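You operate a simulated robot arm through the tools that you are given. There is no shell and no other tool. Be economical: measure what you need, move in short steps, check, and stop when the job is done.

The job below is to be done with a simulated robot arm. You get a single attempt, and the scene is never put back.

TASK
Mark the card's route on the chart with the magnets.
Fine: green on its FROM place, yellow on VIA, red on TO, blue on mill.

Only the result counts: the job must be done as asked and must still hold three seconds after the hand-in. Knocking over, shifting, dropping, spilling or breaking anything else fails it.

THE ROBOT
A 6-joint arm with a two-finger parallel gripper, fixed in place. Base frame: the origin is at the foot of the arm, x ahead of it, y to its left, z up; the work surface is at about z = 0.76. Lengths are in m, angles in rad, forces in N, time in s.
With the tool pointing down near the work surface it reaches from about 0.32 to 0.7 m from the base axis. Its first joint turns from -2.897 to 2.897 rad. Payload 4.1 kg.
Tool frame: the origin (TCP) lies between the finger pads and is the grasp point; the fingertips stand 0.023 m ahead of it; z points along the fingers, y is the line along which they close. Largest opening 0.094 m; finger width 0.038, thickness 0.01; the body of the gripper, 0.054 by 0.096 m, starts 0.039 m behind the TCP.
Orientation is that of the tool frame in the base frame, as a unit quaternion [x, y, z, w]. With the fingers straight down and closing along the base's y, the tool's x points along the base's -x, its y along +y and its z along -z.

THE INTERFACE
- The arm moves only by the tool apply_moves. Its argument "rows" is a list of rows, each a list of 7 numbers: the finger opening in m, from 0 to 0.094, then the shift along the tool's x, y, z in units of 50 mm (1.0 is 50 mm), then the turn, a rotation vector about the tool's x, y, z in units of 6 degrees (1.0 is 6 degrees). In form: [[claw, x, y, z, wx, wy, wz], ...]. A call has 1 to 12 rows; each row shifts and turns the commanded pose from where the row before left it, along the tool's axes as they then stand. A call with a number of a shift or a turn outside -1 to 1 is refused whole. Each row takes 0.2 s and may step no farther than 0.05 m and 0.15 rad from the row before; otherwise, or with a gripper value out of range, the whole call is refused. A pose out of reach is approached as far as the arm can. The call stops where the force on the tool passes 40 N (or 10 N more than at its start, if that is more) or the arm is blocked; 0.2 s more then pass. Each finger travels about 0.045 m/s and halts on what it meets, pressing with about 27 N; the grip force reading is that of the motor and also rises with nothing between the fingers. The clock runs only during rows and for 0.2 s after the last one: add rows that do not move to give the fingers time. It gives the time, the measured TCP pose, the force on the tool (base axes), the opening and the grip force at its end, in the units of the frame above (readings bear some noise), with the torque about the TCP (base axes, N m) and any sound that the robot's microphone picked up.
- Cameras (640 x 400 px; columns grow to the right, rows downward): "scene" is fixed at [0.0474, -0.4973, 1.5256]; the picture's right is [0.74, -0.67, 0.00], its down [-0.23, -0.26, -0.94] and it looks along [0.63, 0.69, -0.35] (base axes); focal length 366 px, centre (320, 200). "wrist" rides on the gripper at [0.086, 0.016, -0.074] in the tool frame; the picture's right is [-0.18, 0.98, 0.00], its down [-0.58, -0.11, -0.81] and it looks along [-0.79, -0.15, 0.59] (tool axes); focal length 243 px, centre (320, 200). There is no depth. A picture from a camera that has moved, and an enlarged one, comes with that camera's place and axes in the base frame and with its lens. The place of the scene camera against the robot may be out by one fixed shift of up to 0.018 m in any direction.
- snapshot(camera): a new picture of that camera. The clock stands still meanwhile.
- move_column(by): slides the trunk up (or, below 0, down) by that many m; the arm rides with it, the base frame stays. It gives what a move gives, with no picture.
- close_up(camera, box): a new picture of the part [left, top, right, bottom] of that camera's present view, enlarged. The clock stands still meanwhile.
- finish_job(): hands the job in; it is judged then, once.

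Go step by step. Nothing tells you positions but the pictures and the camera data: compare them with the known pose of the tool, close in by small moves and look again before you grip or let go. The budget is 120 turns and 64 pictures, counting those below and the enlarged ones. Unless the task says otherwise, let go and move clear before handing in, and close with one line.

The tools are called by a JSON object that holds its "op" and its "data". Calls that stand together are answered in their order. apply_moves: Moves the arm, as the interface text tells. Its arguments: {"type":"object","properties":{"rows":{"type":"array"}},"required":["rows"]} The other tools are called the same way: move_column (by) slides the trunk up or down; snapshot (camera) takes a picture; close_up (camera, box) takes an enlarged picture of a part of a camera's view; finish_job () hands the job in.

At the start:

```text
clock: 0.0
tool_pos: [0.3904, -0.0074, 1.29]
ee_rot: [-0.001, 1.0, 0.0, 0.0]
wrist_force: [0.7, -0.7, -0.1]
torque: [0.0, 0.02, 0.01]
grip_width: 0.094
gripper_force: 0.1
trunk travel left (down, up): [-0.417, 0.173]
```

scene: 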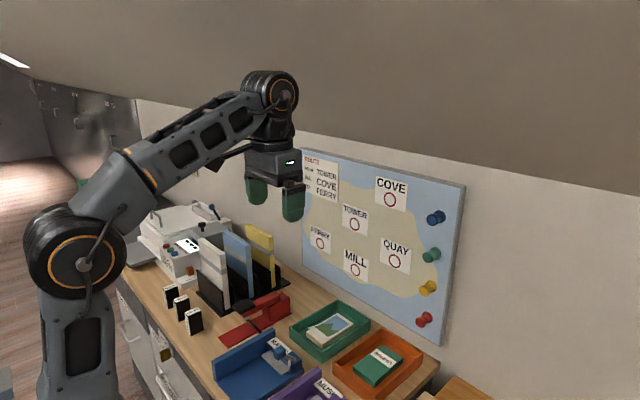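
wrist: 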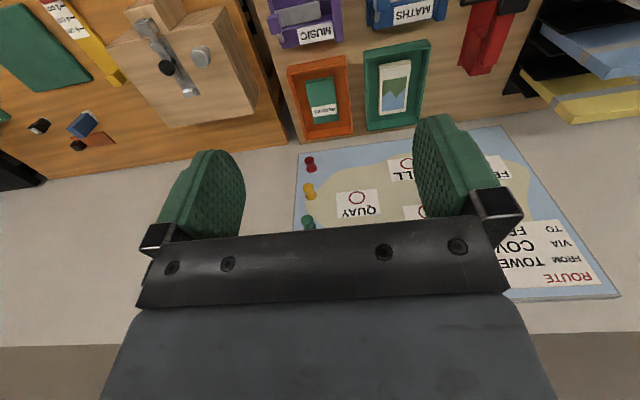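

I see a wall chart with a route card (top left of chart) and four magnets down its right side. I'll read the card and the chart up close first.

{"op": "close_up", "data": {"camera": "scene", "box": [295, 140, 475, 252]}}

{"op": "close_up", "data": {"camera": "scene", "box": [295, 215, 475, 350]}}

```text
3.56 times, centred on (385, 196) of scene
camera zoom: at [0.0474, -0.4973, 1.5256], right [0.74, -0.67, 0.0], down [-0.23, -0.26, -0.94], along [0.63, 0.69, -0.35], focal length 1302 px, centre (89, 214)
```

zoom: 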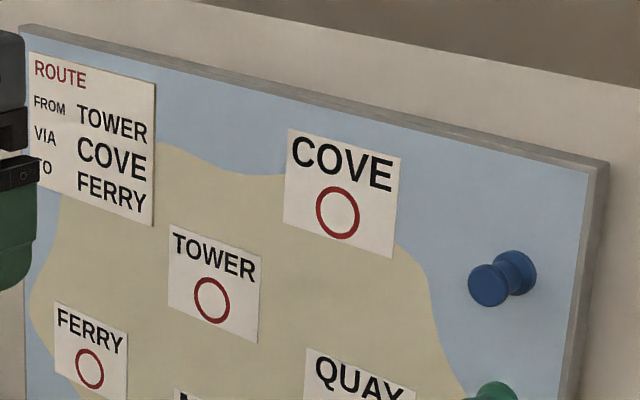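

```text
2.96 times, centred on (385, 282) of scene
camera zoom: at [0.0474, -0.4973, 1.5256], right [0.74, -0.67, 0.0], down [-0.23, -0.26, -0.94], along [0.63, 0.69, -0.35], focal length 1085 px, centre (127, -44)
```

zoom: 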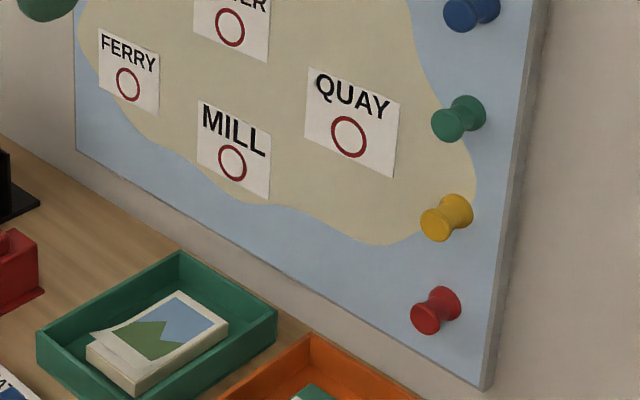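

The card says TOWER → COVE → FERRY, so green goes to Tower, yellow to Cove, red to Ferry and blue to Mill. The chart face is at about x≈0.81, spanning y −0.14…0.43 and z 0.83…1.26, so I'll move forward a little and turn the tool to point along +x.

{"op": "apply_moves", "data": {"rows": [[0.06, -1, 0, 0, 0, 0, 0], [0.06, -1, 0, 0, 0, 0, 0], [0.06, 0, 0, 0, 0, -1, 0], [0.06, 0, 0, 0, 0, -1, 0], [0.06, 0, 0, 0, 0, -1, 0], [0.06, 0, 0, 0, 0, -1, 0], [0.06, 0, 0, 0, 0, -1, 0], [0.06, 0, 0, 0, 0, -1, 0], [0.06, 0, 0, 0, 0, -1, 0]]}}

{"op": "apply_moves", "data": {"rows": [[0.06, 0, 0, 0, 0, -1, 0], [0.06, 0, 0, 0, 0, -1, 0], [0.06, 0, 0, 0, 0, -1, 0], [0.06, 0, 0, 0, 0, -1, 0], [0.06, 0, 0, 0, 0, -1, 0], [0.06, 0, 0, 0, 0, -1, 0], [0.06, 0, 0, 0, 0, -1, 0], [0.06, 0, 0, 0, 0, -1, 0], [0.06, 0, 0, 0, 0, 0, 0]]}}

{"op": "snapshot", "data": {"camera": "scene"}}

{"op": "snapshot", "data": {"camera": "wrist"}}

```text
clock: 2.0
tool_pos: [0.4833, -0.0062, 1.2723]
ee_rot: [0.0, 0.933, 0.0, 0.36]
wrist_force: [0.8, 0.5, -0.9]
torque: [0.05, 0.0, -0.03]
grip_width: 0.0598
gripper_force: 0.0
out of reach, approached as far as the arm can: row 2
trunk travel left (down, up): [-0.417, 0.173]
```

```text
clock: 4.0
tool_pos: [0.4838, -0.0133, 1.2719]
ee_rot: [0.011, 0.728, -0.012, 0.685]
wrist_force: [0.1, -0.2, 0.6]
torque: [0.01, 0.01, 0.0]
grip_width: 0.0602
gripper_force: 0.2
out of reach, approached as far as the arm can: row 8
trunk travel left (down, up): [-0.417, 0.173]
```

```text
59 pictures are left
```

scene: 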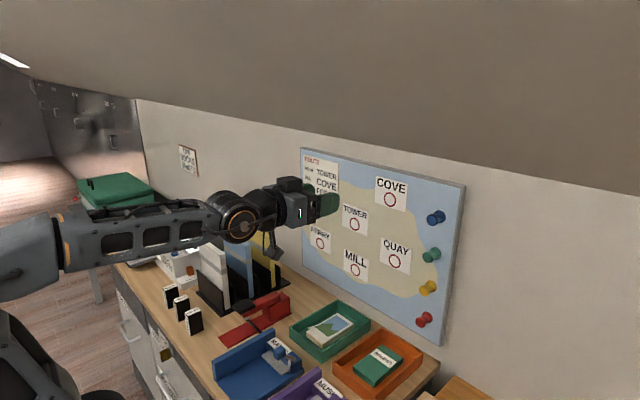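

```text
58 pictures are left
camera wrist: at [0.4037, 0.0053, 1.1896], right [0.04, 0.98, 0.18], down [-0.77, -0.08, 0.63], along [0.63, -0.17, 0.76], focal length 243 px, centre (320, 200)
```

wrist: 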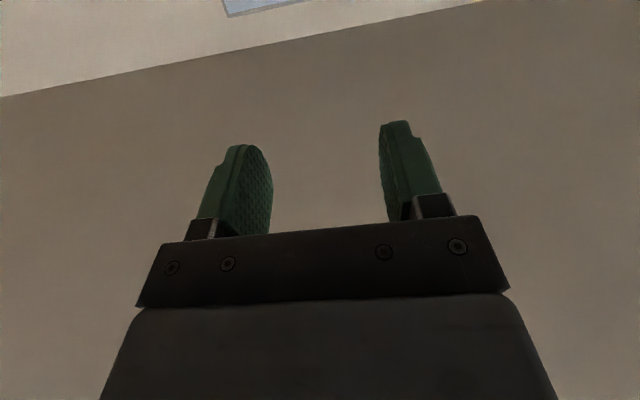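

The tool is now nearly horizontal, but the arm is close to its reach at this height. I'll lower the TCP and creep forward to see how reach behaves.

{"op": "apply_moves", "data": {"rows": [[0.06, 1, 0, 0, 0, 0, 0], [0.06, 1, 0, 0, 0, 0, 0], [0.06, 0, 0, 1, 0, 0, 0], [0.06, 0, 0, 1, 0, 0, 0], [0.06, 0, 0, 0, 0, 0, 0]]}}

```text
clock: 5.2
tool_pos: [0.5781, -0.0166, 1.1634]
ee_rot: [0.011, 0.729, -0.012, 0.684]
wrist_force: [-0.5, 0.6, 0.3]
torque: [0.0, 0.02, 0.02]
grip_width: 0.06
gripper_force: 0.1
trunk travel left (down, up): [-0.417, 0.173]
```

Forward travel works here. I'll square the tool to the wall, shift toward the magnet column (y≈−0.09) and look from the wrist.

{"op": "apply_moves", "data": {"rows": [[0.06, 0, 0, 0, -0.31, -0.6, 0], [0.06, 0.6, -1, 0, 0, 0, 0], [0.06, 0.6, -0.5, 0.6, 0, 0, 0], [0.06, 0, 0, 0.8, 0, 0, 0], [0.06, 0, 0, 0, 0, 0, 0]]}}

{"op": "snapshot", "data": {"camera": "wrist"}}

{"op": "snapshot", "data": {"camera": "scene"}}

```text
refused: row 2 steps farther than a row can; nothing moved
```

```text
57 pictures are left
camera wrist: at [0.4976, 0.0018, 1.0819], right [0.04, 0.98, 0.18], down [-0.77, -0.08, 0.63], along [0.63, -0.17, 0.75], focal length 243 px, centre (320, 200)
```

wrist: 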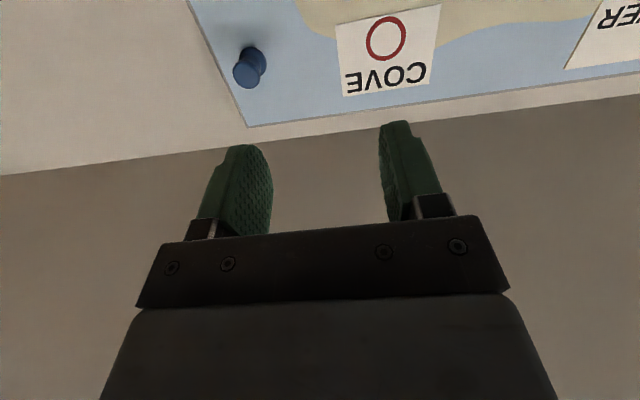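

```text
56 pictures are left
```

scene: 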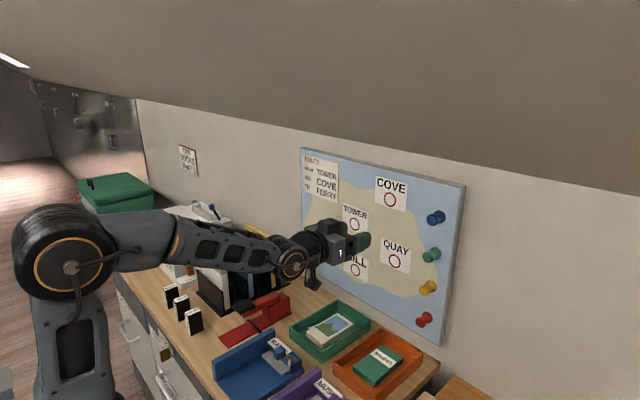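

The wrist camera puts the blue magnet at about y −0.11, z 1.178. I'll move with smaller steps and square up.

{"op": "apply_moves", "data": {"rows": [[0.06, 0, 0, 0, -0.31, -0.6, 0], [0.06, 0, -0.9, 0, 0, 0, 0], [0.06, 0, -0.9, 0, 0, 0, 0], [0.06, 0, 0, 0.9, 0, 0, 0], [0.06, 0, 0, 0.5, 0, 0, 0], [0.06, 0, 0, 0, 0, 0, 0]]}}

{"op": "snapshot", "data": {"camera": "wrist"}}

```text
clock: 6.6
tool_pos: [0.6459, -0.1075, 1.1641]
ee_rot: [-0.001, 0.707, -0.001, 0.707]
wrist_force: [-0.2, -0.6, 0.6]
torque: [-0.02, -0.02, -0.02]
grip_width: 0.0602
gripper_force: 0.0
trunk travel left (down, up): [-0.417, 0.173]
```

```text
55 pictures are left
camera wrist: at [0.5712, -0.0915, 1.0769], right [0.0, 0.98, 0.18], down [-0.81, -0.11, 0.58], along [0.59, -0.15, 0.79], focal length 243 px, centre (320, 200)
```

wrist: 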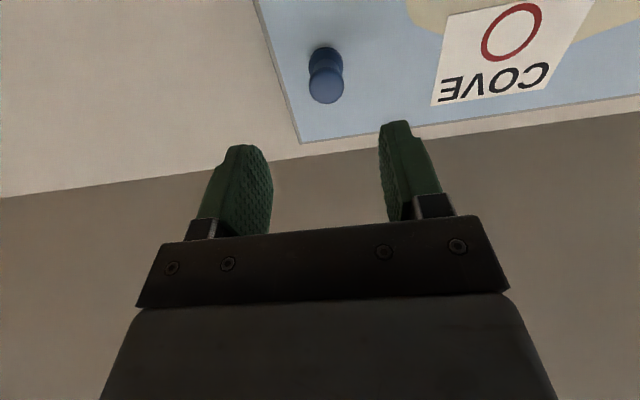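

Squared exactly now; two wrist views put the chart face at x≈0.792 and the blue magnet near y −0.105, z 1.17. I'll take a close look to refine its axis and length.

{"op": "close_up", "data": {"camera": "wrist", "box": [260, 20, 400, 120]}}

{"op": "close_up", "data": {"camera": "scene", "box": [380, 190, 480, 250]}}

```text
4.00 times, centred on (330, 70) of wrist
camera zoom: at [0.5712, -0.0915, 1.0769], right [0.0, 0.98, 0.18], down [-0.81, -0.11, 0.58], along [0.59, -0.15, 0.79], focal length 970 px, centre (280, 720)
```

zoom: 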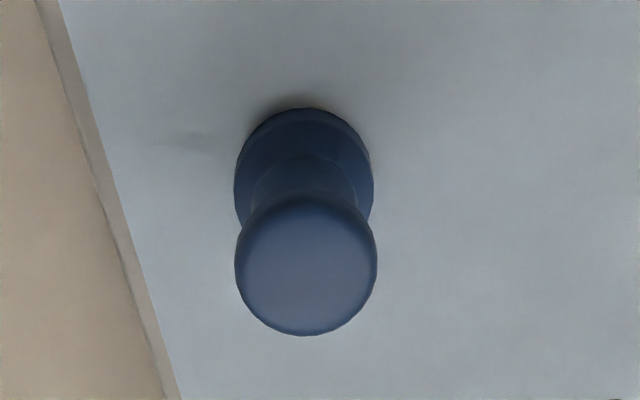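

```text
6.40 times, centred on (430, 220) of scene
camera zoom: at [0.0474, -0.4973, 1.5256], right [0.74, -0.67, 0.0], down [-0.23, -0.26, -0.94], along [0.63, 0.69, -0.35], focal length 2343 px, centre (-384, 72)
```

zoom: 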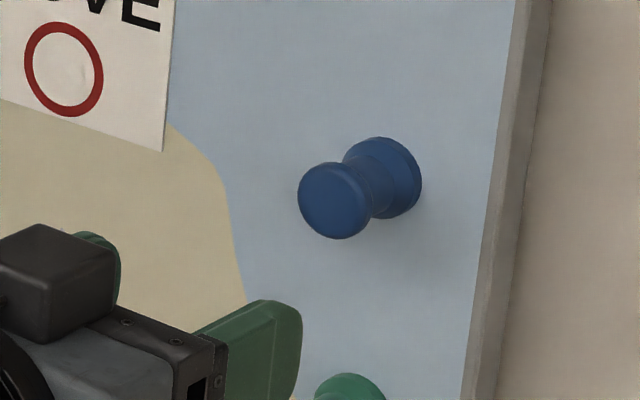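

The blue magnet is about 30 mm across and 38 mm long, with its axis at y≈−0.105, z≈1.175. I'll align and approach partway, then check.

{"op": "apply_moves", "data": {"rows": [[0.065, -0.21, 0.05, 0, 0, 0, 0], [0.065, 0, 0, 0.8, 0, 0, 0], [0.065, 0, 0, 0.6, 0, 0, 0], [0.065, 0, 0, 0, 0, 0, 0]]}}

{"op": "snapshot", "data": {"camera": "wrist"}}

```text
clock: 7.6
tool_pos: [0.7174, -0.1058, 1.175]
ee_rot: [0.001, 0.707, -0.002, 0.707]
wrist_force: [-0.1, 0.7, 0.7]
torque: [-0.02, 0.04, 0.0]
grip_width: 0.0648
gripper_force: 0.1
trunk travel left (down, up): [-0.417, 0.173]
```

```text
52 pictures are left
camera wrist: at [0.6421, -0.0898, 1.0874], right [0.0, 0.98, 0.18], down [-0.81, -0.11, 0.58], along [0.59, -0.15, 0.79], focal length 243 px, centre (320, 200)
```

wrist: 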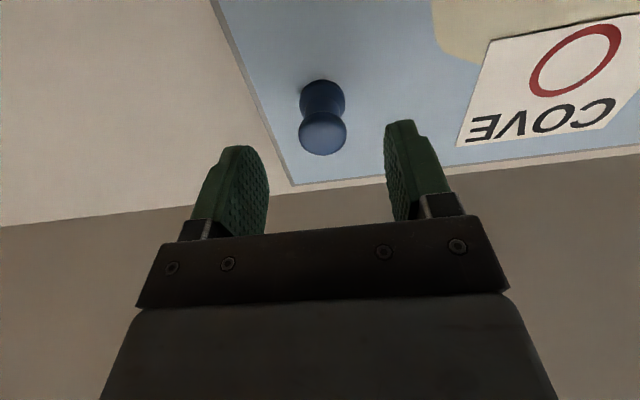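

The magnet sits centred between the fingers. I'll advance 45 mm and close.

{"op": "apply_moves", "data": {"rows": [[0.065, 0, 0, 0.5, 0, 0, 0], [0.065, 0, 0, 0.4, 0, 0, 0], [0.065, 0, 0, 0, 0, 0, 0], [0.045, 0, 0, 0, 0, 0, 0], [0.025, 0, 0, 0, 0, 0, 0], [0.02, 0, 0, 0, 0, 0, 0], [0.02, 0, 0, 0, 0, 0, 0]]}}

{"op": "snapshot", "data": {"camera": "wrist"}}

```text
clock: 9.2
tool_pos: [0.7625, -0.1049, 1.1752]
ee_rot: [-0.001, 0.707, -0.001, 0.707]
wrist_force: [-0.9, -0.2, -0.4]
torque: [0.0, -0.03, 0.06]
grip_width: 0.0277
gripper_force: 27.3
trunk travel left (down, up): [-0.417, 0.173]
```

```text
51 pictures are left
camera wrist: at [0.6864, -0.0883, 1.0882], right [0.0, 0.98, 0.18], down [-0.81, -0.11, 0.58], along [0.59, -0.15, 0.79], focal length 243 px, centre (320, 200)
```

wrist: 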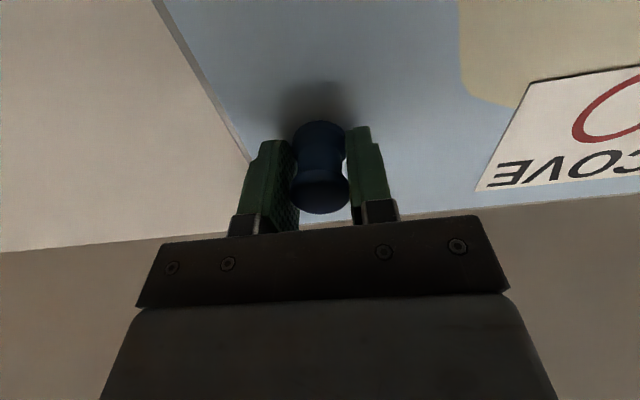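

Gripped (28 mm). I'll pull straight off the chart.

{"op": "apply_moves", "data": {"rows": [[0.015, 0, 0, -0.2, 0, 0, 0], [0.015, 0, 0, -0.5, 0, 0, 0], [0.015, 0, 0, -0.7, 0, 0, 0], [0.015, 0, 0, 0, 0, 0, 0]]}}

{"op": "snapshot", "data": {"camera": "wrist"}}

```text
clock: 10.2
tool_pos: [0.6931, -0.1053, 1.1756]
ee_rot: [0.0, 0.707, -0.001, 0.707]
wrist_force: [-0.2, 0.6, -0.1]
torque: [-0.01, 0.01, 0.0]
grip_width: 0.0276
gripper_force: 26.8
trunk travel left (down, up): [-0.417, 0.173]
```

```text
50 pictures are left
camera wrist: at [0.6161, -0.0893, 1.0878], right [0.0, 0.98, 0.18], down [-0.81, -0.11, 0.58], along [0.59, -0.15, 0.79], focal length 243 px, centre (320, 200)
```

wrist: 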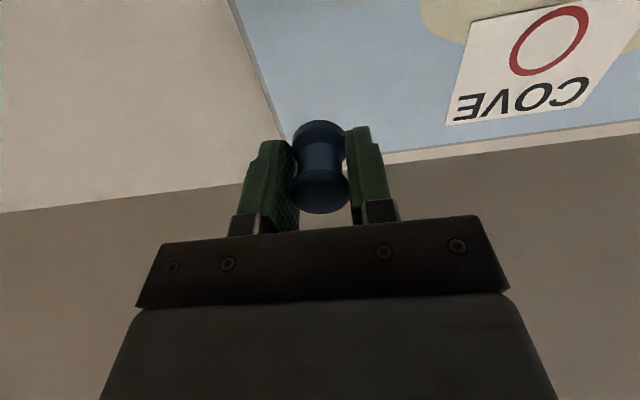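

The blue magnet is free. The wrist camera hangs about 12 cm below the tool, so the low places would bring it into the trays; I'll back off and roll the tool 180° so it rides on top.

{"op": "apply_moves", "data": {"rows": [[0.015, 0, 0, -0.8, 0, 0, 0], [0.015, 0, 0, 0, 0, 0, 1], [0.015, 0, 0, 0, 0, 0, 1], [0.015, 0, 0, 0, 0, 0, 1], [0.015, 0, 0, 0, 0, 0, 1], [0.015, 0, 0, 0, 0, 0, 1], [0.015, 0, 0, 0, 0, 0, 1], [0.015, 0, 0, 0, 0, 0, 1], [0.015, 0, 0, 0, 0, 0, 1], [0.015, 0, 0, 0, 0, 0, 1], [0.015, 0, 0, 0, 0, 0, 1]]}}

{"op": "apply_moves", "data": {"rows": [[0.015, 0, 0, 0, 0, 0, 1], [0.015, 0, 0, 0, 0, 0, 1], [0.015, 0, 0, 0, 0, 0, 1], [0.015, 0, 0, 0, 0, 0, 1], [0.015, 0, 0, 0, 0, 0, 1], [0.015, 0, 0, 0, 0, 0, 1], [0.015, 0, 0, 0, 0, 0, 1], [0.015, 0, 0, 0, 0, 0, 1], [0.015, 0, 0, 0, 0, 0, 1], [0.015, 0, 0, 0, 0, 0, 1]]}}

{"op": "apply_moves", "data": {"rows": [[0.015, 0, 0, 0, 0, 0, 1], [0.015, 0, 0, 0, 0, 0, 1], [0.015, 0, 0, 0, 0, 0, 1], [0.015, 0, 0, 0, 0, 0, 1], [0.015, 0, 0, 0, 0, 0, 1], [0.015, 0, 0, 0, 0, 0, 1], [0.015, 0, 0, 0, 0, 0, 1], [0.015, 0, 0, 0, 0, 0, 1], [0.015, 0, 0, 0, 0, 0, 1], [0.015, 0, 0, 0, 0, 0, 1]]}}

{"op": "snapshot", "data": {"camera": "scene"}}

{"op": "snapshot", "data": {"camera": "wrist"}}

```text
clock: 12.6
tool_pos: [0.6527, -0.1038, 1.1768]
ee_rot: [0.354, 0.612, 0.353, 0.613]
wrist_force: [0.0, -1.4, 0.6]
torque: [0.0, 0.0, 0.02]
grip_width: 0.0274
gripper_force: 27.1
trunk travel left (down, up): [-0.417, 0.173]
```

```text
clock: 14.8
tool_pos: [0.6518, -0.1041, 1.1759]
ee_rot: [0.613, 0.352, 0.613, 0.353]
wrist_force: [-0.1, -0.4, -0.6]
torque: [0.02, 0.0, -0.03]
grip_width: 0.0275
gripper_force: 26.9
trunk travel left (down, up): [-0.417, 0.173]
```

```text
clock: 17.0
tool_pos: [0.6559, 0.0148, 1.1551]
ee_rot: [0.708, -0.004, 0.706, 0.01]
wrist_force: [0.7, -0.7, 0.1]
torque: [-0.01, 0.02, 0.03]
grip_width: 0.0283
gripper_force: 26.6
out of reach, approached as far as the arm can: row 5, 6, 7, 8, 9, 10
trunk travel left (down, up): [-0.417, 0.173]
```

```text
49 pictures are left
```

scene: 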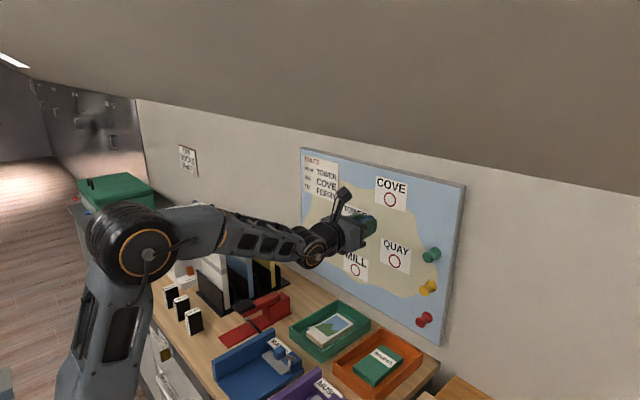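

```text
48 pictures are left
camera wrist: at [0.5798, 0.0011, 1.2432], right [-0.02, -0.98, -0.18], down [-0.81, 0.12, -0.58], along [0.59, 0.13, -0.8], focal length 243 px, centre (320, 200)
```

wrist: 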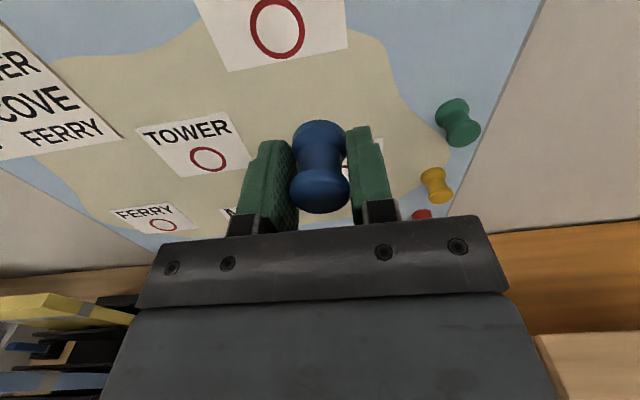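

The camera is now on top, and the joint limit shifted the tool to y≈0.015. Next I'll square up and move in front of MILL (y≈0.154, z≈0.913), still well off the chart.

{"op": "apply_moves", "data": {"rows": [[0.015, -0.8, -0.46, 0, 0, 0, 0], [0.015, -0.8, -0.46, 0, 0.19, 0, 0], [0.015, -0.8, -0.46, 0, 0, 0, 0], [0.015, -0.8, -0.46, 0, 0, 0, 0], [0.015, -0.8, -0.46, 0, 0, 0, 0], [0.015, 0, 0, 0, 0, 0, 0]]}}

{"op": "snapshot", "data": {"camera": "wrist"}}

{"op": "snapshot", "data": {"camera": "scene"}}

```text
clock: 18.4
tool_pos: [0.6545, 0.1314, 0.9571]
ee_rot: [0.707, 0.007, 0.707, -0.006]
wrist_force: [-0.1, 0.9, 0.2]
torque: [0.01, 0.02, -0.01]
grip_width: 0.028
gripper_force: 27.4
trunk travel left (down, up): [-0.417, 0.173]
```

```text
47 pictures are left
camera wrist: at [0.5788, 0.1138, 1.0427], right [0.02, -0.98, -0.18], down [-0.81, 0.09, -0.58], along [0.59, 0.16, -0.79], focal length 243 px, centre (320, 200)
```

wrist: 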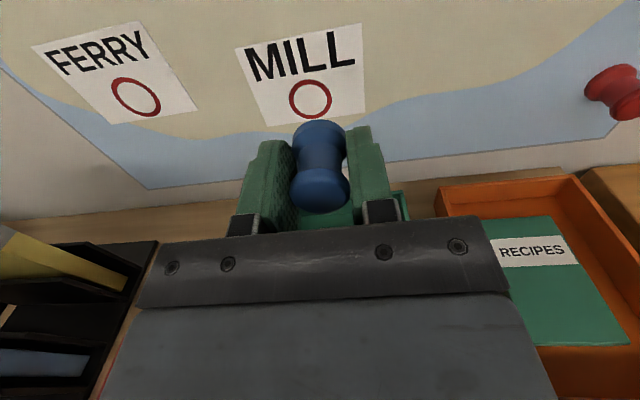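

```text
46 pictures are left
```

scene: 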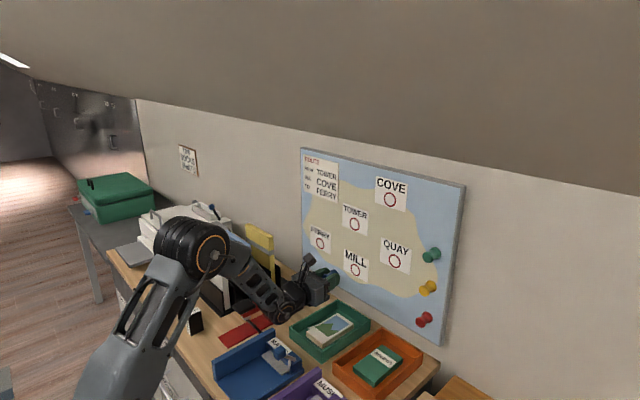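

MILL's circle measures at about y 0.151, z 0.917. I'll align there, fix a 1° yaw and approach to just short of contact.

{"op": "apply_moves", "data": {"rows": [[0.015, -0.8, -0.39, 0, -0.17, 0, 0], [0.015, 0, 0, 0.8, 0, 0, 0], [0.015, 0, 0, 0.6, 0, 0, 0], [0.015, 0, 0, 0, 0, 0, 0]]}}

{"op": "snapshot", "data": {"camera": "wrist"}}

```text
clock: 19.4
tool_pos: [0.725, 0.149, 0.9166]
ee_rot: [0.707, 0.001, 0.707, 0.0]
wrist_force: [-0.5, 0.6, -0.1]
torque: [0.03, -0.01, 0.01]
grip_width: 0.0281
gripper_force: 26.6
trunk travel left (down, up): [-0.417, 0.173]
```

```text
45 pictures are left
camera wrist: at [0.6492, 0.1325, 1.002], right [0.0, -0.98, -0.18], down [-0.81, 0.11, -0.58], along [0.59, 0.15, -0.79], focal length 243 px, centre (320, 200)
```

wrist: 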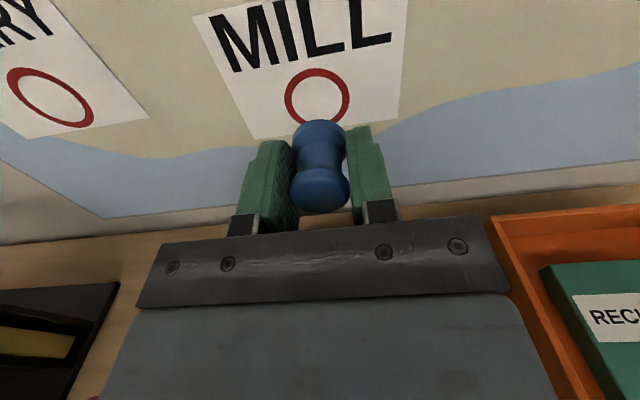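

Aligned within a few mm. I'll advance to contact and stop there.

{"op": "apply_moves", "data": {"rows": [[0.015, 0.06, -0.02, 0.4, 0, 0, 0], [0.015, 0, 0, 0.3, 0, 0, 0], [0.015, 0, 0, 0.06, 0, 0, 0], [0.015, 0, 0, 0, 0, 0, 0]]}}

{"op": "close_up", "data": {"camera": "wrist", "box": [220, 40, 420, 240]}}

```text
clock: 20.4
tool_pos: [0.7612, 0.1494, 0.919]
ee_rot: [0.707, 0.001, 0.707, 0.0]
wrist_force: [-16.6, -2.5, -2.4]
torque: [0.02, 0.1, -0.08]
grip_width: 0.0282
gripper_force: 26.7
trunk travel left (down, up): [-0.417, 0.173]
```

```text
2.00 times, centred on (320, 140) of wrist
camera zoom: at [0.6848, 0.1337, 1.0053], right [0.0, -0.98, -0.18], down [-0.81, 0.11, -0.58], along [0.59, 0.15, -0.79], focal length 485 px, centre (320, 320)
```

zoom: 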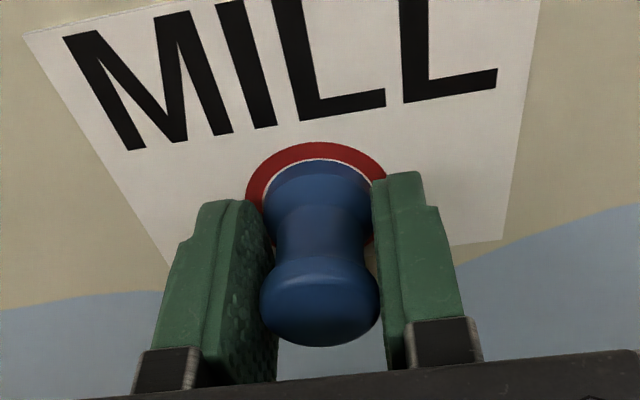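

Contact is firm (17 N) and the magnet is centred in the ring. I'll release and back away.

{"op": "apply_moves", "data": {"rows": [[0.03, 0, 0, 0, 0, 0, 0], [0.05, 0, 0, 0, 0, 0, 0], [0.06, 0, 0, 0, 0, 0, 0], [0.06, 0, 0, 0, 0, 0, 0], [0.06, 0, 0, -0.4, 0, 0, 0], [0.06, 0, 0, -0.9, 0, 0, 0], [0.06, 0, 0, -0.9, 0, 0, 0], [0.06, 0, 0, 0, 0, 0, 0]]}}

{"op": "snapshot", "data": {"camera": "wrist"}}

```text
clock: 22.2
tool_pos: [0.6495, 0.1504, 0.9215]
ee_rot: [0.707, 0.001, 0.707, -0.001]
wrist_force: [-0.7, -0.3, -0.8]
torque: [0.04, 0.05, 0.02]
grip_width: 0.0602
gripper_force: 0.0
trunk travel left (down, up): [-0.417, 0.173]
```

```text
43 pictures are left
camera wrist: at [0.5746, 0.135, 1.0071], right [0.0, -0.98, -0.18], down [-0.81, 0.11, -0.58], along [0.59, 0.15, -0.79], focal length 243 px, centre (320, 200)
```

wrist: 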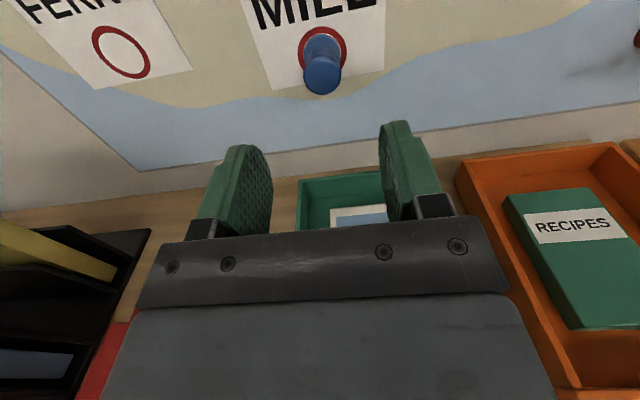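

Blue holds on MILL. Next is green, near y −0.103, z 1.077; the joint limit there allows roughly a 144° roll, so I'll roll back 36° and traverse at x≈0.65.

{"op": "apply_moves", "data": {"rows": [[0.06, 0, 0, 0, 0, 0, -1], [0.06, 0, 0, 0, 0, 0, -1], [0.06, 0, 0, 0, 0, 0, -1], [0.06, 0, 0, 0, 0, 0, -1], [0.06, 0, 0, 0, 0, 0, -1], [0.06, 0, 0, 0, 0, 0, -1], [0.06, 0, 0, 0, 0, 0, 0]]}}

{"op": "apply_moves", "data": {"rows": [[0.06, -0.067, 0.846, 0, 0, 0, 0], [0.06, -0.067, 0.846, 0, 0, 0, 0], [0.06, -0.067, 0.846, 0, 0, 0, 0], [0.06, -0.067, 0.846, 0, 0, 0, 0], [0.06, -0.067, 0.846, 0, 0, 0, 0], [0.06, -0.067, 0.846, 0, 0, 0, 0], [0.06, -0.067, 0.846, 0, 0, 0, 0], [0.06, 0, 0, 0, 0, 0, 0]]}}

{"op": "snapshot", "data": {"camera": "wrist"}}

{"op": "snapshot", "data": {"camera": "scene"}}

```text
clock: 23.8
tool_pos: [0.6513, 0.1497, 0.9206]
ee_rot: [0.672, 0.221, 0.672, 0.219]
wrist_force: [-0.2, -0.5, 0.3]
torque: [0.0, 0.04, -0.01]
grip_width: 0.06
gripper_force: 0.0
trunk travel left (down, up): [-0.417, 0.173]
```

```text
clock: 25.6
tool_pos: [0.651, -0.1044, 1.0757]
ee_rot: [0.672, 0.219, 0.672, 0.219]
wrist_force: [0.7, -0.7, 0.2]
torque: [0.0, -0.03, 0.0]
grip_width: 0.0602
gripper_force: 0.1
trunk travel left (down, up): [-0.417, 0.173]
```

```text
42 pictures are left
camera wrist: at [0.5758, -0.066, 1.1551], right [0.0, -0.9, 0.43], down [-0.81, -0.26, -0.53], along [0.59, -0.35, -0.73], focal length 243 px, centre (320, 200)
```

wrist: 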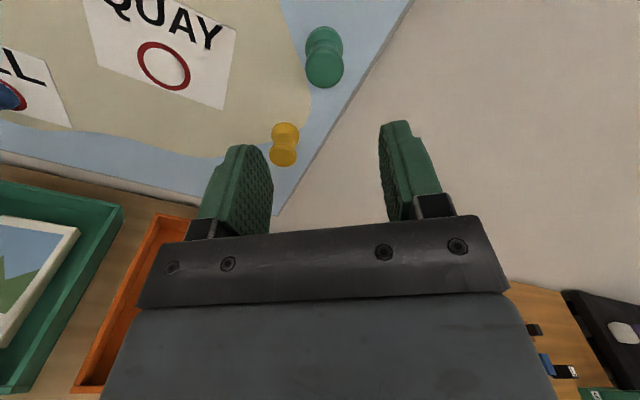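

```text
41 pictures are left
```

scene: 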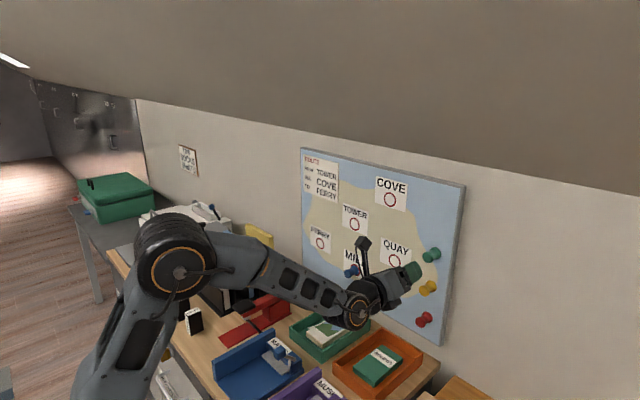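

Green measures at y≈−0.105, z≈1.080. I'll nudge up 5 mm and approach partway.

{"op": "apply_moves", "data": {"rows": [[0.065, 0.08, 0.06, 0, 0, 0, 0], [0.065, 0, 0, 0.7, 0, 0, 0], [0.065, 0, 0, 0.6, 0, 0, 0], [0.065, 0, 0, 0, 0, 0, 0]]}}

{"op": "snapshot", "data": {"camera": "wrist"}}

```text
clock: 26.6
tool_pos: [0.7178, -0.1025, 1.0788]
ee_rot: [0.672, 0.22, 0.672, 0.219]
wrist_force: [-0.1, 0.1, -1.3]
torque: [0.01, 0.0, 0.0]
grip_width: 0.0648
gripper_force: 0.0
trunk travel left (down, up): [-0.417, 0.173]
```

```text
40 pictures are left
camera wrist: at [0.6415, -0.0653, 1.1583], right [0.0, -0.9, 0.43], down [-0.81, -0.26, -0.53], along [0.59, -0.35, -0.73], focal length 243 px, centre (320, 200)
```

wrist: 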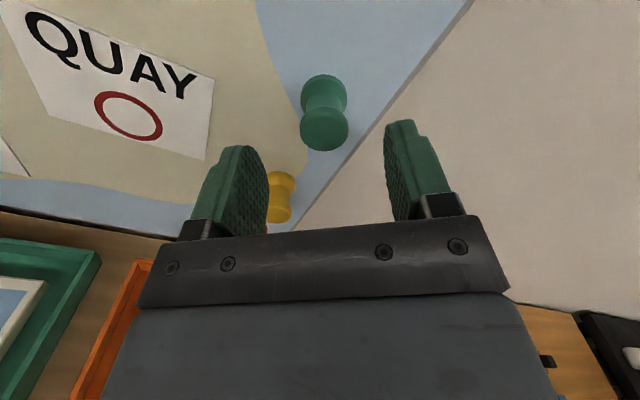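

Centred, matching the blue pick. I'll advance and close.

{"op": "apply_moves", "data": {"rows": [[0.065, 0.05, 0.02, 0.5, 0, 0, 0], [0.065, 0, 0, 0.38, 0, 0, 0], [0.065, 0, 0, 0, 0, 0, 0], [0.045, 0, 0, 0, 0, 0, 0], [0.025, 0, 0, 0, 0, 0, 0], [0.015, 0, 0, 0, 0, 0, 0], [0.015, 0, 0, 0, 0, 0, 0]]}}

{"op": "close_up", "data": {"camera": "wrist", "box": [180, 80, 440, 240]}}

```text
clock: 28.2
tool_pos: [0.7607, -0.1019, 1.0827]
ee_rot: [0.672, 0.22, 0.672, 0.218]
wrist_force: [-0.9, 0.8, -1.1]
torque: [0.03, 0.02, -0.01]
grip_width: 0.0276
gripper_force: 27.1
trunk travel left (down, up): [-0.417, 0.173]
```

```text
2.46 times, centred on (310, 160) of wrist
camera zoom: at [0.6854, -0.0642, 1.1618], right [0.0, -0.9, 0.43], down [-0.81, -0.26, -0.53], along [0.59, -0.35, -0.73], focal length 597 px, centre (345, 298)
```

zoom: 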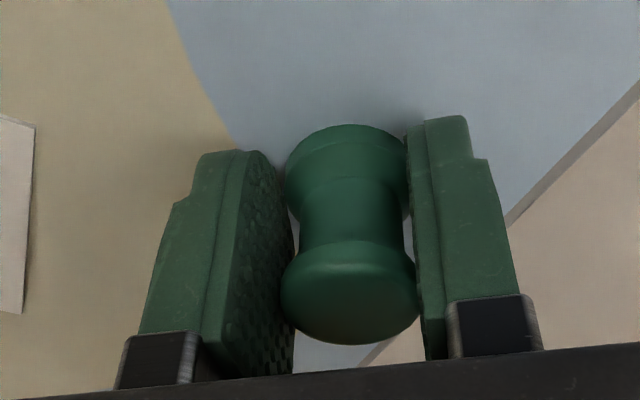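

Green gripped. I'll pull off and traverse to in front of TOWER (y≈0.167, z≈1.062).

{"op": "apply_moves", "data": {"rows": [[0.015, 0, 0, -0.3, 0, 0, 0], [0.015, 0, 0, -0.9, 0, 0, 0], [0.015, 0, 0, -0.8, 0, 0, 0], [0.015, 0.473, -0.763, 0, 0, 0, 0], [0.015, 0.473, -0.763, 0, 0, 0, 0], [0.015, 0.473, -0.763, 0, 0, 0, 0], [0.015, 0.473, -0.763, 0, 0, 0, 0], [0.015, 0.473, -0.763, 0, 0, 0, 0], [0.015, 0.473, -0.763, 0, 0, 0, 0], [0.015, 0, 0, 0, 0, 0, 0]]}}

{"op": "snapshot", "data": {"camera": "wrist"}}

```text
clock: 30.4
tool_pos: [0.6603, 0.1652, 1.0624]
ee_rot: [0.672, 0.22, 0.672, 0.219]
wrist_force: [-0.2, 0.6, 0.1]
torque: [0.02, 0.05, 0.0]
grip_width: 0.0276
gripper_force: 27.4
trunk travel left (down, up): [-0.417, 0.173]
```

```text
38 pictures are left
camera wrist: at [0.5842, 0.2031, 1.1409], right [0.0, -0.9, 0.43], down [-0.81, -0.26, -0.53], along [0.59, -0.35, -0.73], focal length 243 px, centre (320, 200)
```

wrist: 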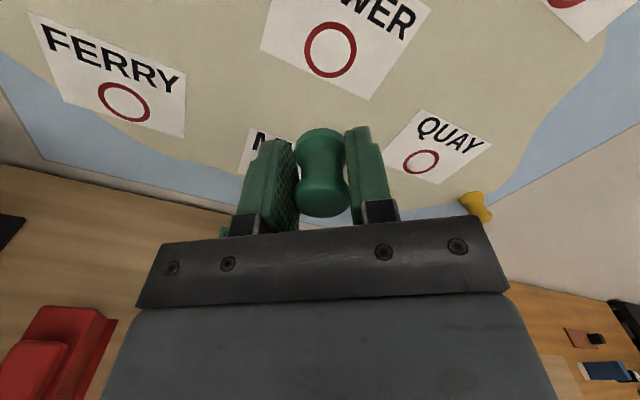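

TOWER's circle measures at y≈0.161, z≈1.068. I'll adjust and approach to about 0.725 to check.

{"op": "apply_moves", "data": {"rows": [[0.015, 0.05, 0.13, 0, 0, 0, 0], [0.015, 0, 0, 0.7, 0, 0, 0], [0.015, 0, 0, 0.6, 0, 0, 0], [0.015, 0, 0, 0, 0, 0, 0]]}}

{"op": "snapshot", "data": {"camera": "wrist"}}

```text
clock: 31.4
tool_pos: [0.7261, 0.1619, 1.0673]
ee_rot: [0.672, 0.22, 0.672, 0.218]
wrist_force: [0.4, -0.3, 0.4]
torque: [-0.04, -0.02, 0.02]
grip_width: 0.0276
gripper_force: 27.4
trunk travel left (down, up): [-0.417, 0.173]
```

```text
37 pictures are left
camera wrist: at [0.6508, 0.1989, 1.1465], right [0.0, -0.9, 0.43], down [-0.81, -0.26, -0.53], along [0.59, -0.35, -0.73], focal length 243 px, centre (320, 200)
```

wrist: 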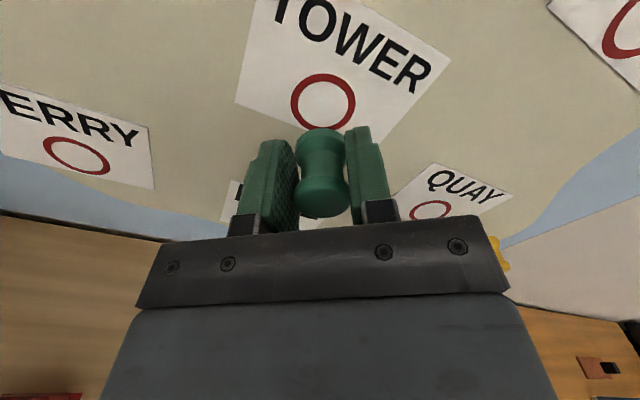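

Nearly dead-on. I'll make a small correction and advance to contact.

{"op": "apply_moves", "data": {"rows": [[0.015, 0.03, 0.05, 0.35, 0, 0, 0], [0.015, 0, 0, 0.27, 0, 0, 0], [0.015, 0, 0, 0.08, 0, 0, 0], [0.015, 0, 0, 0, 0, 0, 0]]}}

{"op": "close_up", "data": {"camera": "wrist", "box": [220, 40, 420, 240]}}

```text
clock: 32.4
tool_pos: [0.7606, 0.1619, 1.0713]
ee_rot: [0.672, 0.219, 0.673, 0.218]
wrist_force: [-7.1, 0.2, 0.8]
torque: [0.01, 0.05, -0.06]
grip_width: 0.0273
gripper_force: 26.7
trunk travel left (down, up): [-0.417, 0.173]
```

```text
2.00 times, centred on (320, 140) of wrist
camera zoom: at [0.6836, 0.1987, 1.15], right [0.0, -0.9, 0.43], down [-0.81, -0.26, -0.53], along [0.59, -0.35, -0.73], focal length 485 px, centre (320, 320)
```

zoom: 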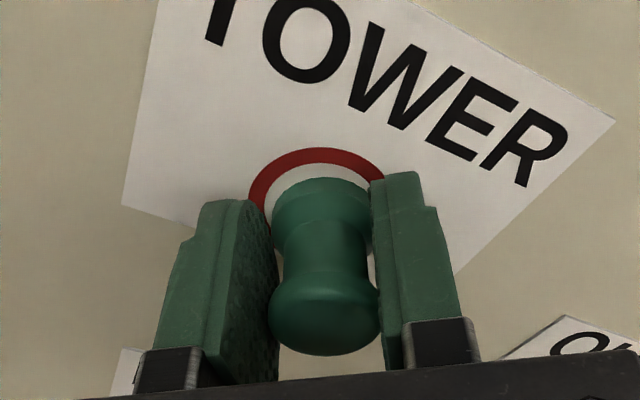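

Contact made, but the magnet sits a couple of mm low along the tool's x. I'll ease off, shift 2.5 mm, press, release and retreat.

{"op": "apply_moves", "data": {"rows": [[0.015, 0, 0, -0.2, 0, 0, 0], [0.015, 0.05, 0, 0, 0, 0, 0], [0.015, 0, 0, 0.2, 0, 0, 0], [0.015, 0, 0, 0.03, 0, 0, 0], [0.015, 0, 0, 0, 0, 0, 0]]}}

{"op": "apply_moves", "data": {"rows": [[0.03, 0, 0, 0, 0, 0, 0], [0.05, 0, 0, 0, 0, 0, 0], [0.06, 0, 0, 0, 0, 0, 0], [0.06, 0, 0, 0, 0, 0, 0], [0.06, 0, 0, -0.4, 0, 0, 0], [0.06, 0, 0, -0.9, 0, 0, 0], [0.06, 0, 0, -0.9, 0, 0, 0], [0.06, 0, 0, 0, 0, 0, 0]]}}

{"op": "snapshot", "data": {"camera": "wrist"}}

```text
clock: 33.6
tool_pos: [0.7596, 0.164, 1.0741]
ee_rot: [0.672, 0.219, 0.673, 0.218]
wrist_force: [-19.5, -0.6, -4.1]
torque: [0.0, 0.18, -0.13]
grip_width: 0.0279
gripper_force: 27.5
trunk travel left (down, up): [-0.417, 0.173]
```

```text
clock: 35.4
tool_pos: [0.6483, 0.162, 1.0755]
ee_rot: [0.672, 0.22, 0.673, 0.218]
wrist_force: [-1.2, -0.1, 0.2]
torque: [0.03, -0.02, 0.01]
grip_width: 0.06
gripper_force: 0.0
trunk travel left (down, up): [-0.417, 0.173]
```

```text
35 pictures are left
camera wrist: at [0.5735, 0.2005, 1.1541], right [0.0, -0.9, 0.43], down [-0.81, -0.26, -0.53], along [0.59, -0.35, -0.73], focal length 243 px, centre (320, 200)
```

wrist: 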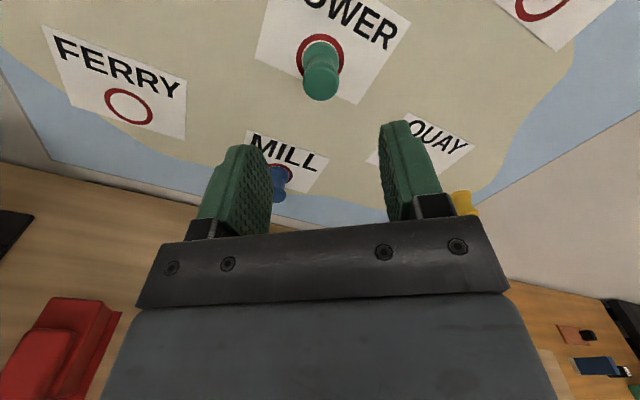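

Green holds on TOWER. Now over to yellow, near y −0.103, z 0.988.

{"op": "apply_moves", "data": {"rows": [[0.06, -0.65, 0.464, 0, 0, 0, 0], [0.06, -0.65, 0.464, 0, 0, 0, 0], [0.06, -0.65, 0.464, 0, 0, 0, 0], [0.06, -0.65, 0.464, 0, 0, 0, 0], [0.06, -0.65, 0.464, 0, 0, 0, 0], [0.06, -0.65, 0.464, 0, 0, 0, 0], [0.06, -0.65, 0.464, 0, 0, 0, 0], [0.06, 0, 0, 0, 0, 0, 0]]}}

{"op": "snapshot", "data": {"camera": "wrist"}}

{"op": "snapshot", "data": {"camera": "scene"}}

```text
clock: 37.2
tool_pos: [0.6506, -0.1023, 0.9844]
ee_rot: [0.672, 0.219, 0.673, 0.218]
wrist_force: [0.1, 0.3, 0.4]
torque: [-0.01, -0.03, -0.01]
grip_width: 0.0601
gripper_force: 0.2
trunk travel left (down, up): [-0.417, 0.173]
```

```text
34 pictures are left
camera wrist: at [0.5765, -0.0639, 1.0633], right [0.0, -0.9, 0.43], down [-0.81, -0.26, -0.53], along [0.59, -0.35, -0.73], focal length 243 px, centre (320, 200)
```

wrist: 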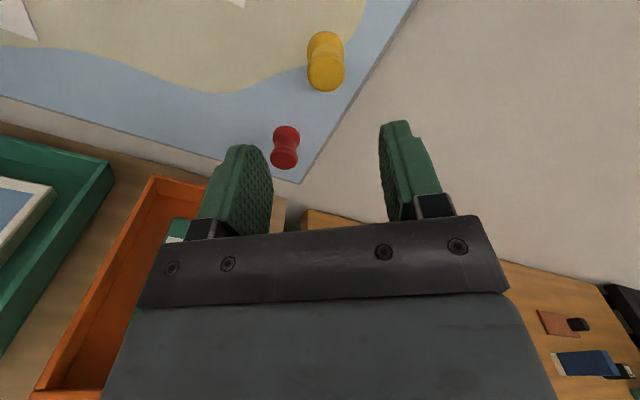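

```text
33 pictures are left
```

scene: 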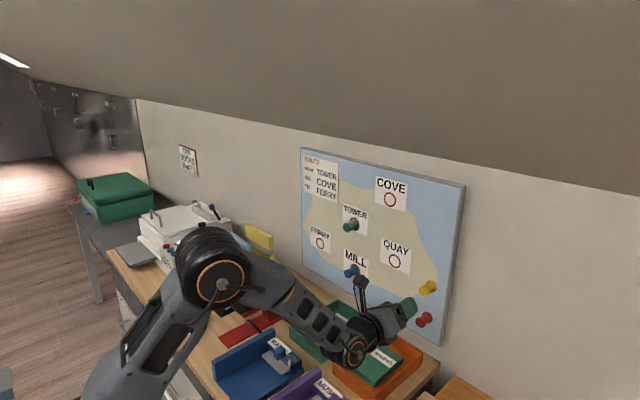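

Yellow measures at y≈−0.104, z≈0.988. I'll adjust and approach partway.

{"op": "apply_moves", "data": {"rows": [[0.065, 0.04, 0.07, 0, 0, 0, 0], [0.065, 0, 0, 0.7, 0, 0, 0], [0.065, 0, 0, 0.63, 0, 0, 0], [0.065, 0, 0, 0, 0, 0, 0]]}}

{"op": "snapshot", "data": {"camera": "wrist"}}

```text
clock: 38.2
tool_pos: [0.7193, -0.1054, 0.9883]
ee_rot: [0.673, 0.219, 0.672, 0.218]
wrist_force: [0.4, -0.6, -0.3]
torque: [-0.02, -0.02, 0.0]
grip_width: 0.065
gripper_force: 0.1
trunk travel left (down, up): [-0.417, 0.173]
```

```text
32 pictures are left
camera wrist: at [0.6442, -0.0667, 1.0666], right [0.0, -0.9, 0.43], down [-0.81, -0.26, -0.53], along [0.59, -0.35, -0.73], focal length 243 px, centre (320, 200)
```

wrist: 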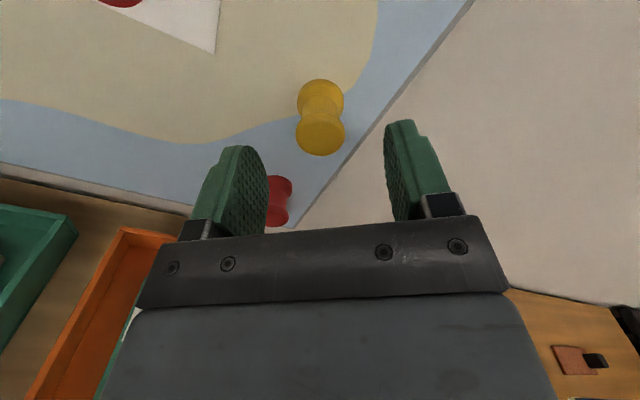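

It matches the blue pick view, so I'll advance and close, then pull off.

{"op": "apply_moves", "data": {"rows": [[0.065, 0, 0, 0.5, 0, 0, 0], [0.065, 0, 0, 0.36, 0, 0, 0], [0.065, 0, 0, 0, 0, 0, 0], [0.045, 0, 0, 0, 0, 0, 0], [0.025, 0, 0, 0, 0, 0, 0], [0.015, 0, 0, 0, 0, 0, 0], [0.015, 0, 0, 0, 0, 0, 0]]}}

{"op": "close_up", "data": {"camera": "wrist", "box": [180, 80, 440, 240]}}

```text
clock: 39.8
tool_pos: [0.7635, -0.1058, 0.9886]
ee_rot: [0.672, 0.22, 0.672, 0.219]
wrist_force: [0.2, 0.1, -0.5]
torque: [-0.02, 0.01, -0.01]
grip_width: 0.0282
gripper_force: 26.6
trunk travel left (down, up): [-0.417, 0.173]
```

```text
2.46 times, centred on (310, 160) of wrist
camera zoom: at [0.6865, -0.0675, 1.0675], right [0.0, -0.9, 0.43], down [-0.81, -0.26, -0.53], along [0.59, -0.35, -0.73], focal length 597 px, centre (345, 298)
```

zoom: 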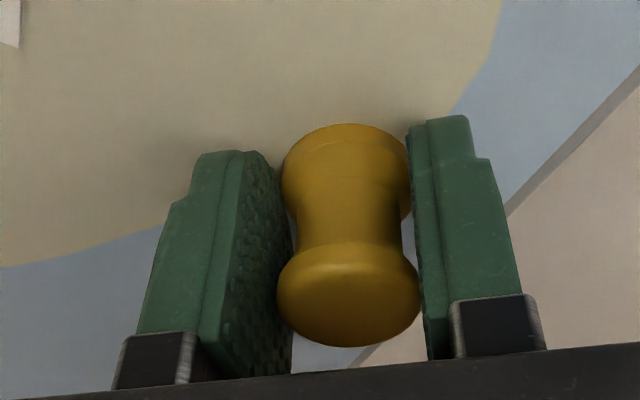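

Yellow gripped. Pull off and go in front of COVE (y≈0.044, z≈1.178).

{"op": "apply_moves", "data": {"rows": [[0.015, 0, 0, -0.3, 0, 0, 0], [0.015, 0, 0, -0.9, 0, 0, 0], [0.015, 0, 0, -0.8, 0, 0, 0], [0.015, 0.8, -0.033, 0, 0, 0, 0], [0.015, 0.8, -0.033, 0, 0, 0, 0], [0.015, 0.8, -0.033, 0, 0, 0, 0], [0.015, 0.8, -0.033, 0, 0, 0, 0], [0.015, 0.8, -0.033, 0, 0, 0, 0], [0.015, 0.8, -0.033, 0, 0, 0, 0], [0.015, 0, 0, 0, 0, 0, 0]]}}

{"op": "snapshot", "data": {"camera": "wrist"}}

```text
clock: 42.0
tool_pos: [0.6607, 0.043, 1.1757]
ee_rot: [0.672, 0.22, 0.673, 0.218]
wrist_force: [-0.3, 0.2, -0.2]
torque: [0.0, 0.01, 0.01]
grip_width: 0.0282
gripper_force: 27.0
trunk travel left (down, up): [-0.417, 0.173]
```

```text
30 pictures are left
camera wrist: at [0.5844, 0.0818, 1.2538], right [0.0, -0.9, 0.43], down [-0.81, -0.26, -0.53], along [0.59, -0.35, -0.73], focal length 243 px, centre (320, 200)
```

wrist: 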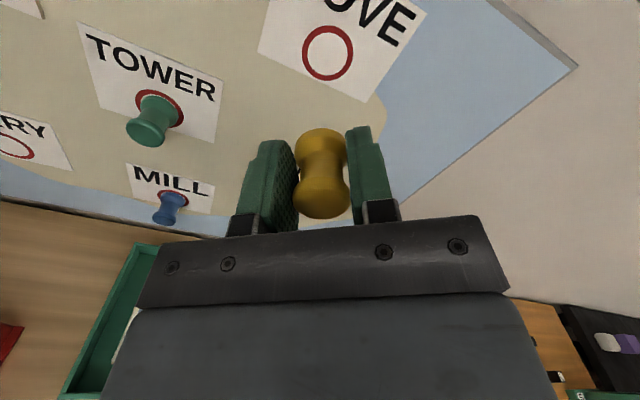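

COVE's circle measures at y≈0.040, z≈1.179. Adjust and approach.

{"op": "apply_moves", "data": {"rows": [[0.015, 0.07, 0.1, 0, 0, 0, 0], [0.015, 0, 0, 0.7, 0, 0, 0], [0.015, 0, 0, 0.9, 0, 0, 0], [0.015, 0, 0, 0, 0, 0, 0]]}}

{"op": "close_up", "data": {"camera": "wrist", "box": [220, 40, 420, 240]}}

```text
clock: 43.0
tool_pos: [0.7434, 0.0412, 1.1823]
ee_rot: [0.672, 0.219, 0.673, 0.218]
wrist_force: [0.4, -1.1, -1.5]
torque: [0.01, -0.02, 0.0]
grip_width: 0.0282
gripper_force: 27.4
trunk travel left (down, up): [-0.417, 0.173]
```

```text
2.00 times, centred on (320, 140) of wrist
camera zoom: at [0.6678, 0.0788, 1.261], right [0.0, -0.9, 0.43], down [-0.81, -0.26, -0.53], along [0.59, -0.35, -0.73], focal length 485 px, centre (320, 320)
```

zoom: 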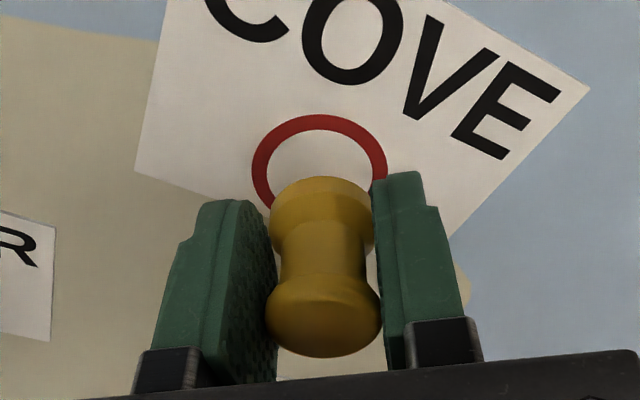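

The grip carries the magnet about 3.5 mm low along the tool's x, and the TCP is already about 4 mm high, so it nets out centred. Press, then inspect.

{"op": "apply_moves", "data": {"rows": [[0.015, 0, 0, 0.3, 0, 0, 0], [0.015, 0, 0, 0.1, 0, 0, 0], [0.015, 0, 0, 0.02, 0, 0, 0], [0.015, 0, 0, 0, 0, 0, 0]]}}

{"op": "close_up", "data": {"camera": "wrist", "box": [220, 40, 420, 240]}}

```text
clock: 44.0
tool_pos: [0.7624, 0.0429, 1.1821]
ee_rot: [0.673, 0.219, 0.672, 0.218]
wrist_force: [-18.9, -1.7, -8.5]
torque: [0.03, 0.33, -0.13]
grip_width: 0.0283
gripper_force: 26.9
trunk travel left (down, up): [-0.417, 0.173]
```

```text
2.00 times, centred on (320, 140) of wrist
camera zoom: at [0.6867, 0.0795, 1.2616], right [0.0, -0.9, 0.43], down [-0.81, -0.26, -0.53], along [0.59, -0.35, -0.73], focal length 485 px, centre (320, 320)
```

zoom: 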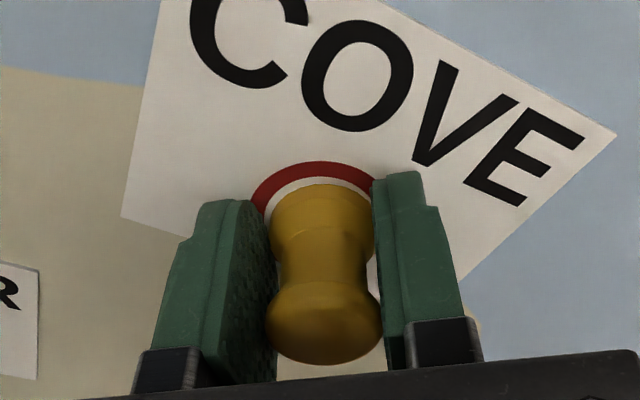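

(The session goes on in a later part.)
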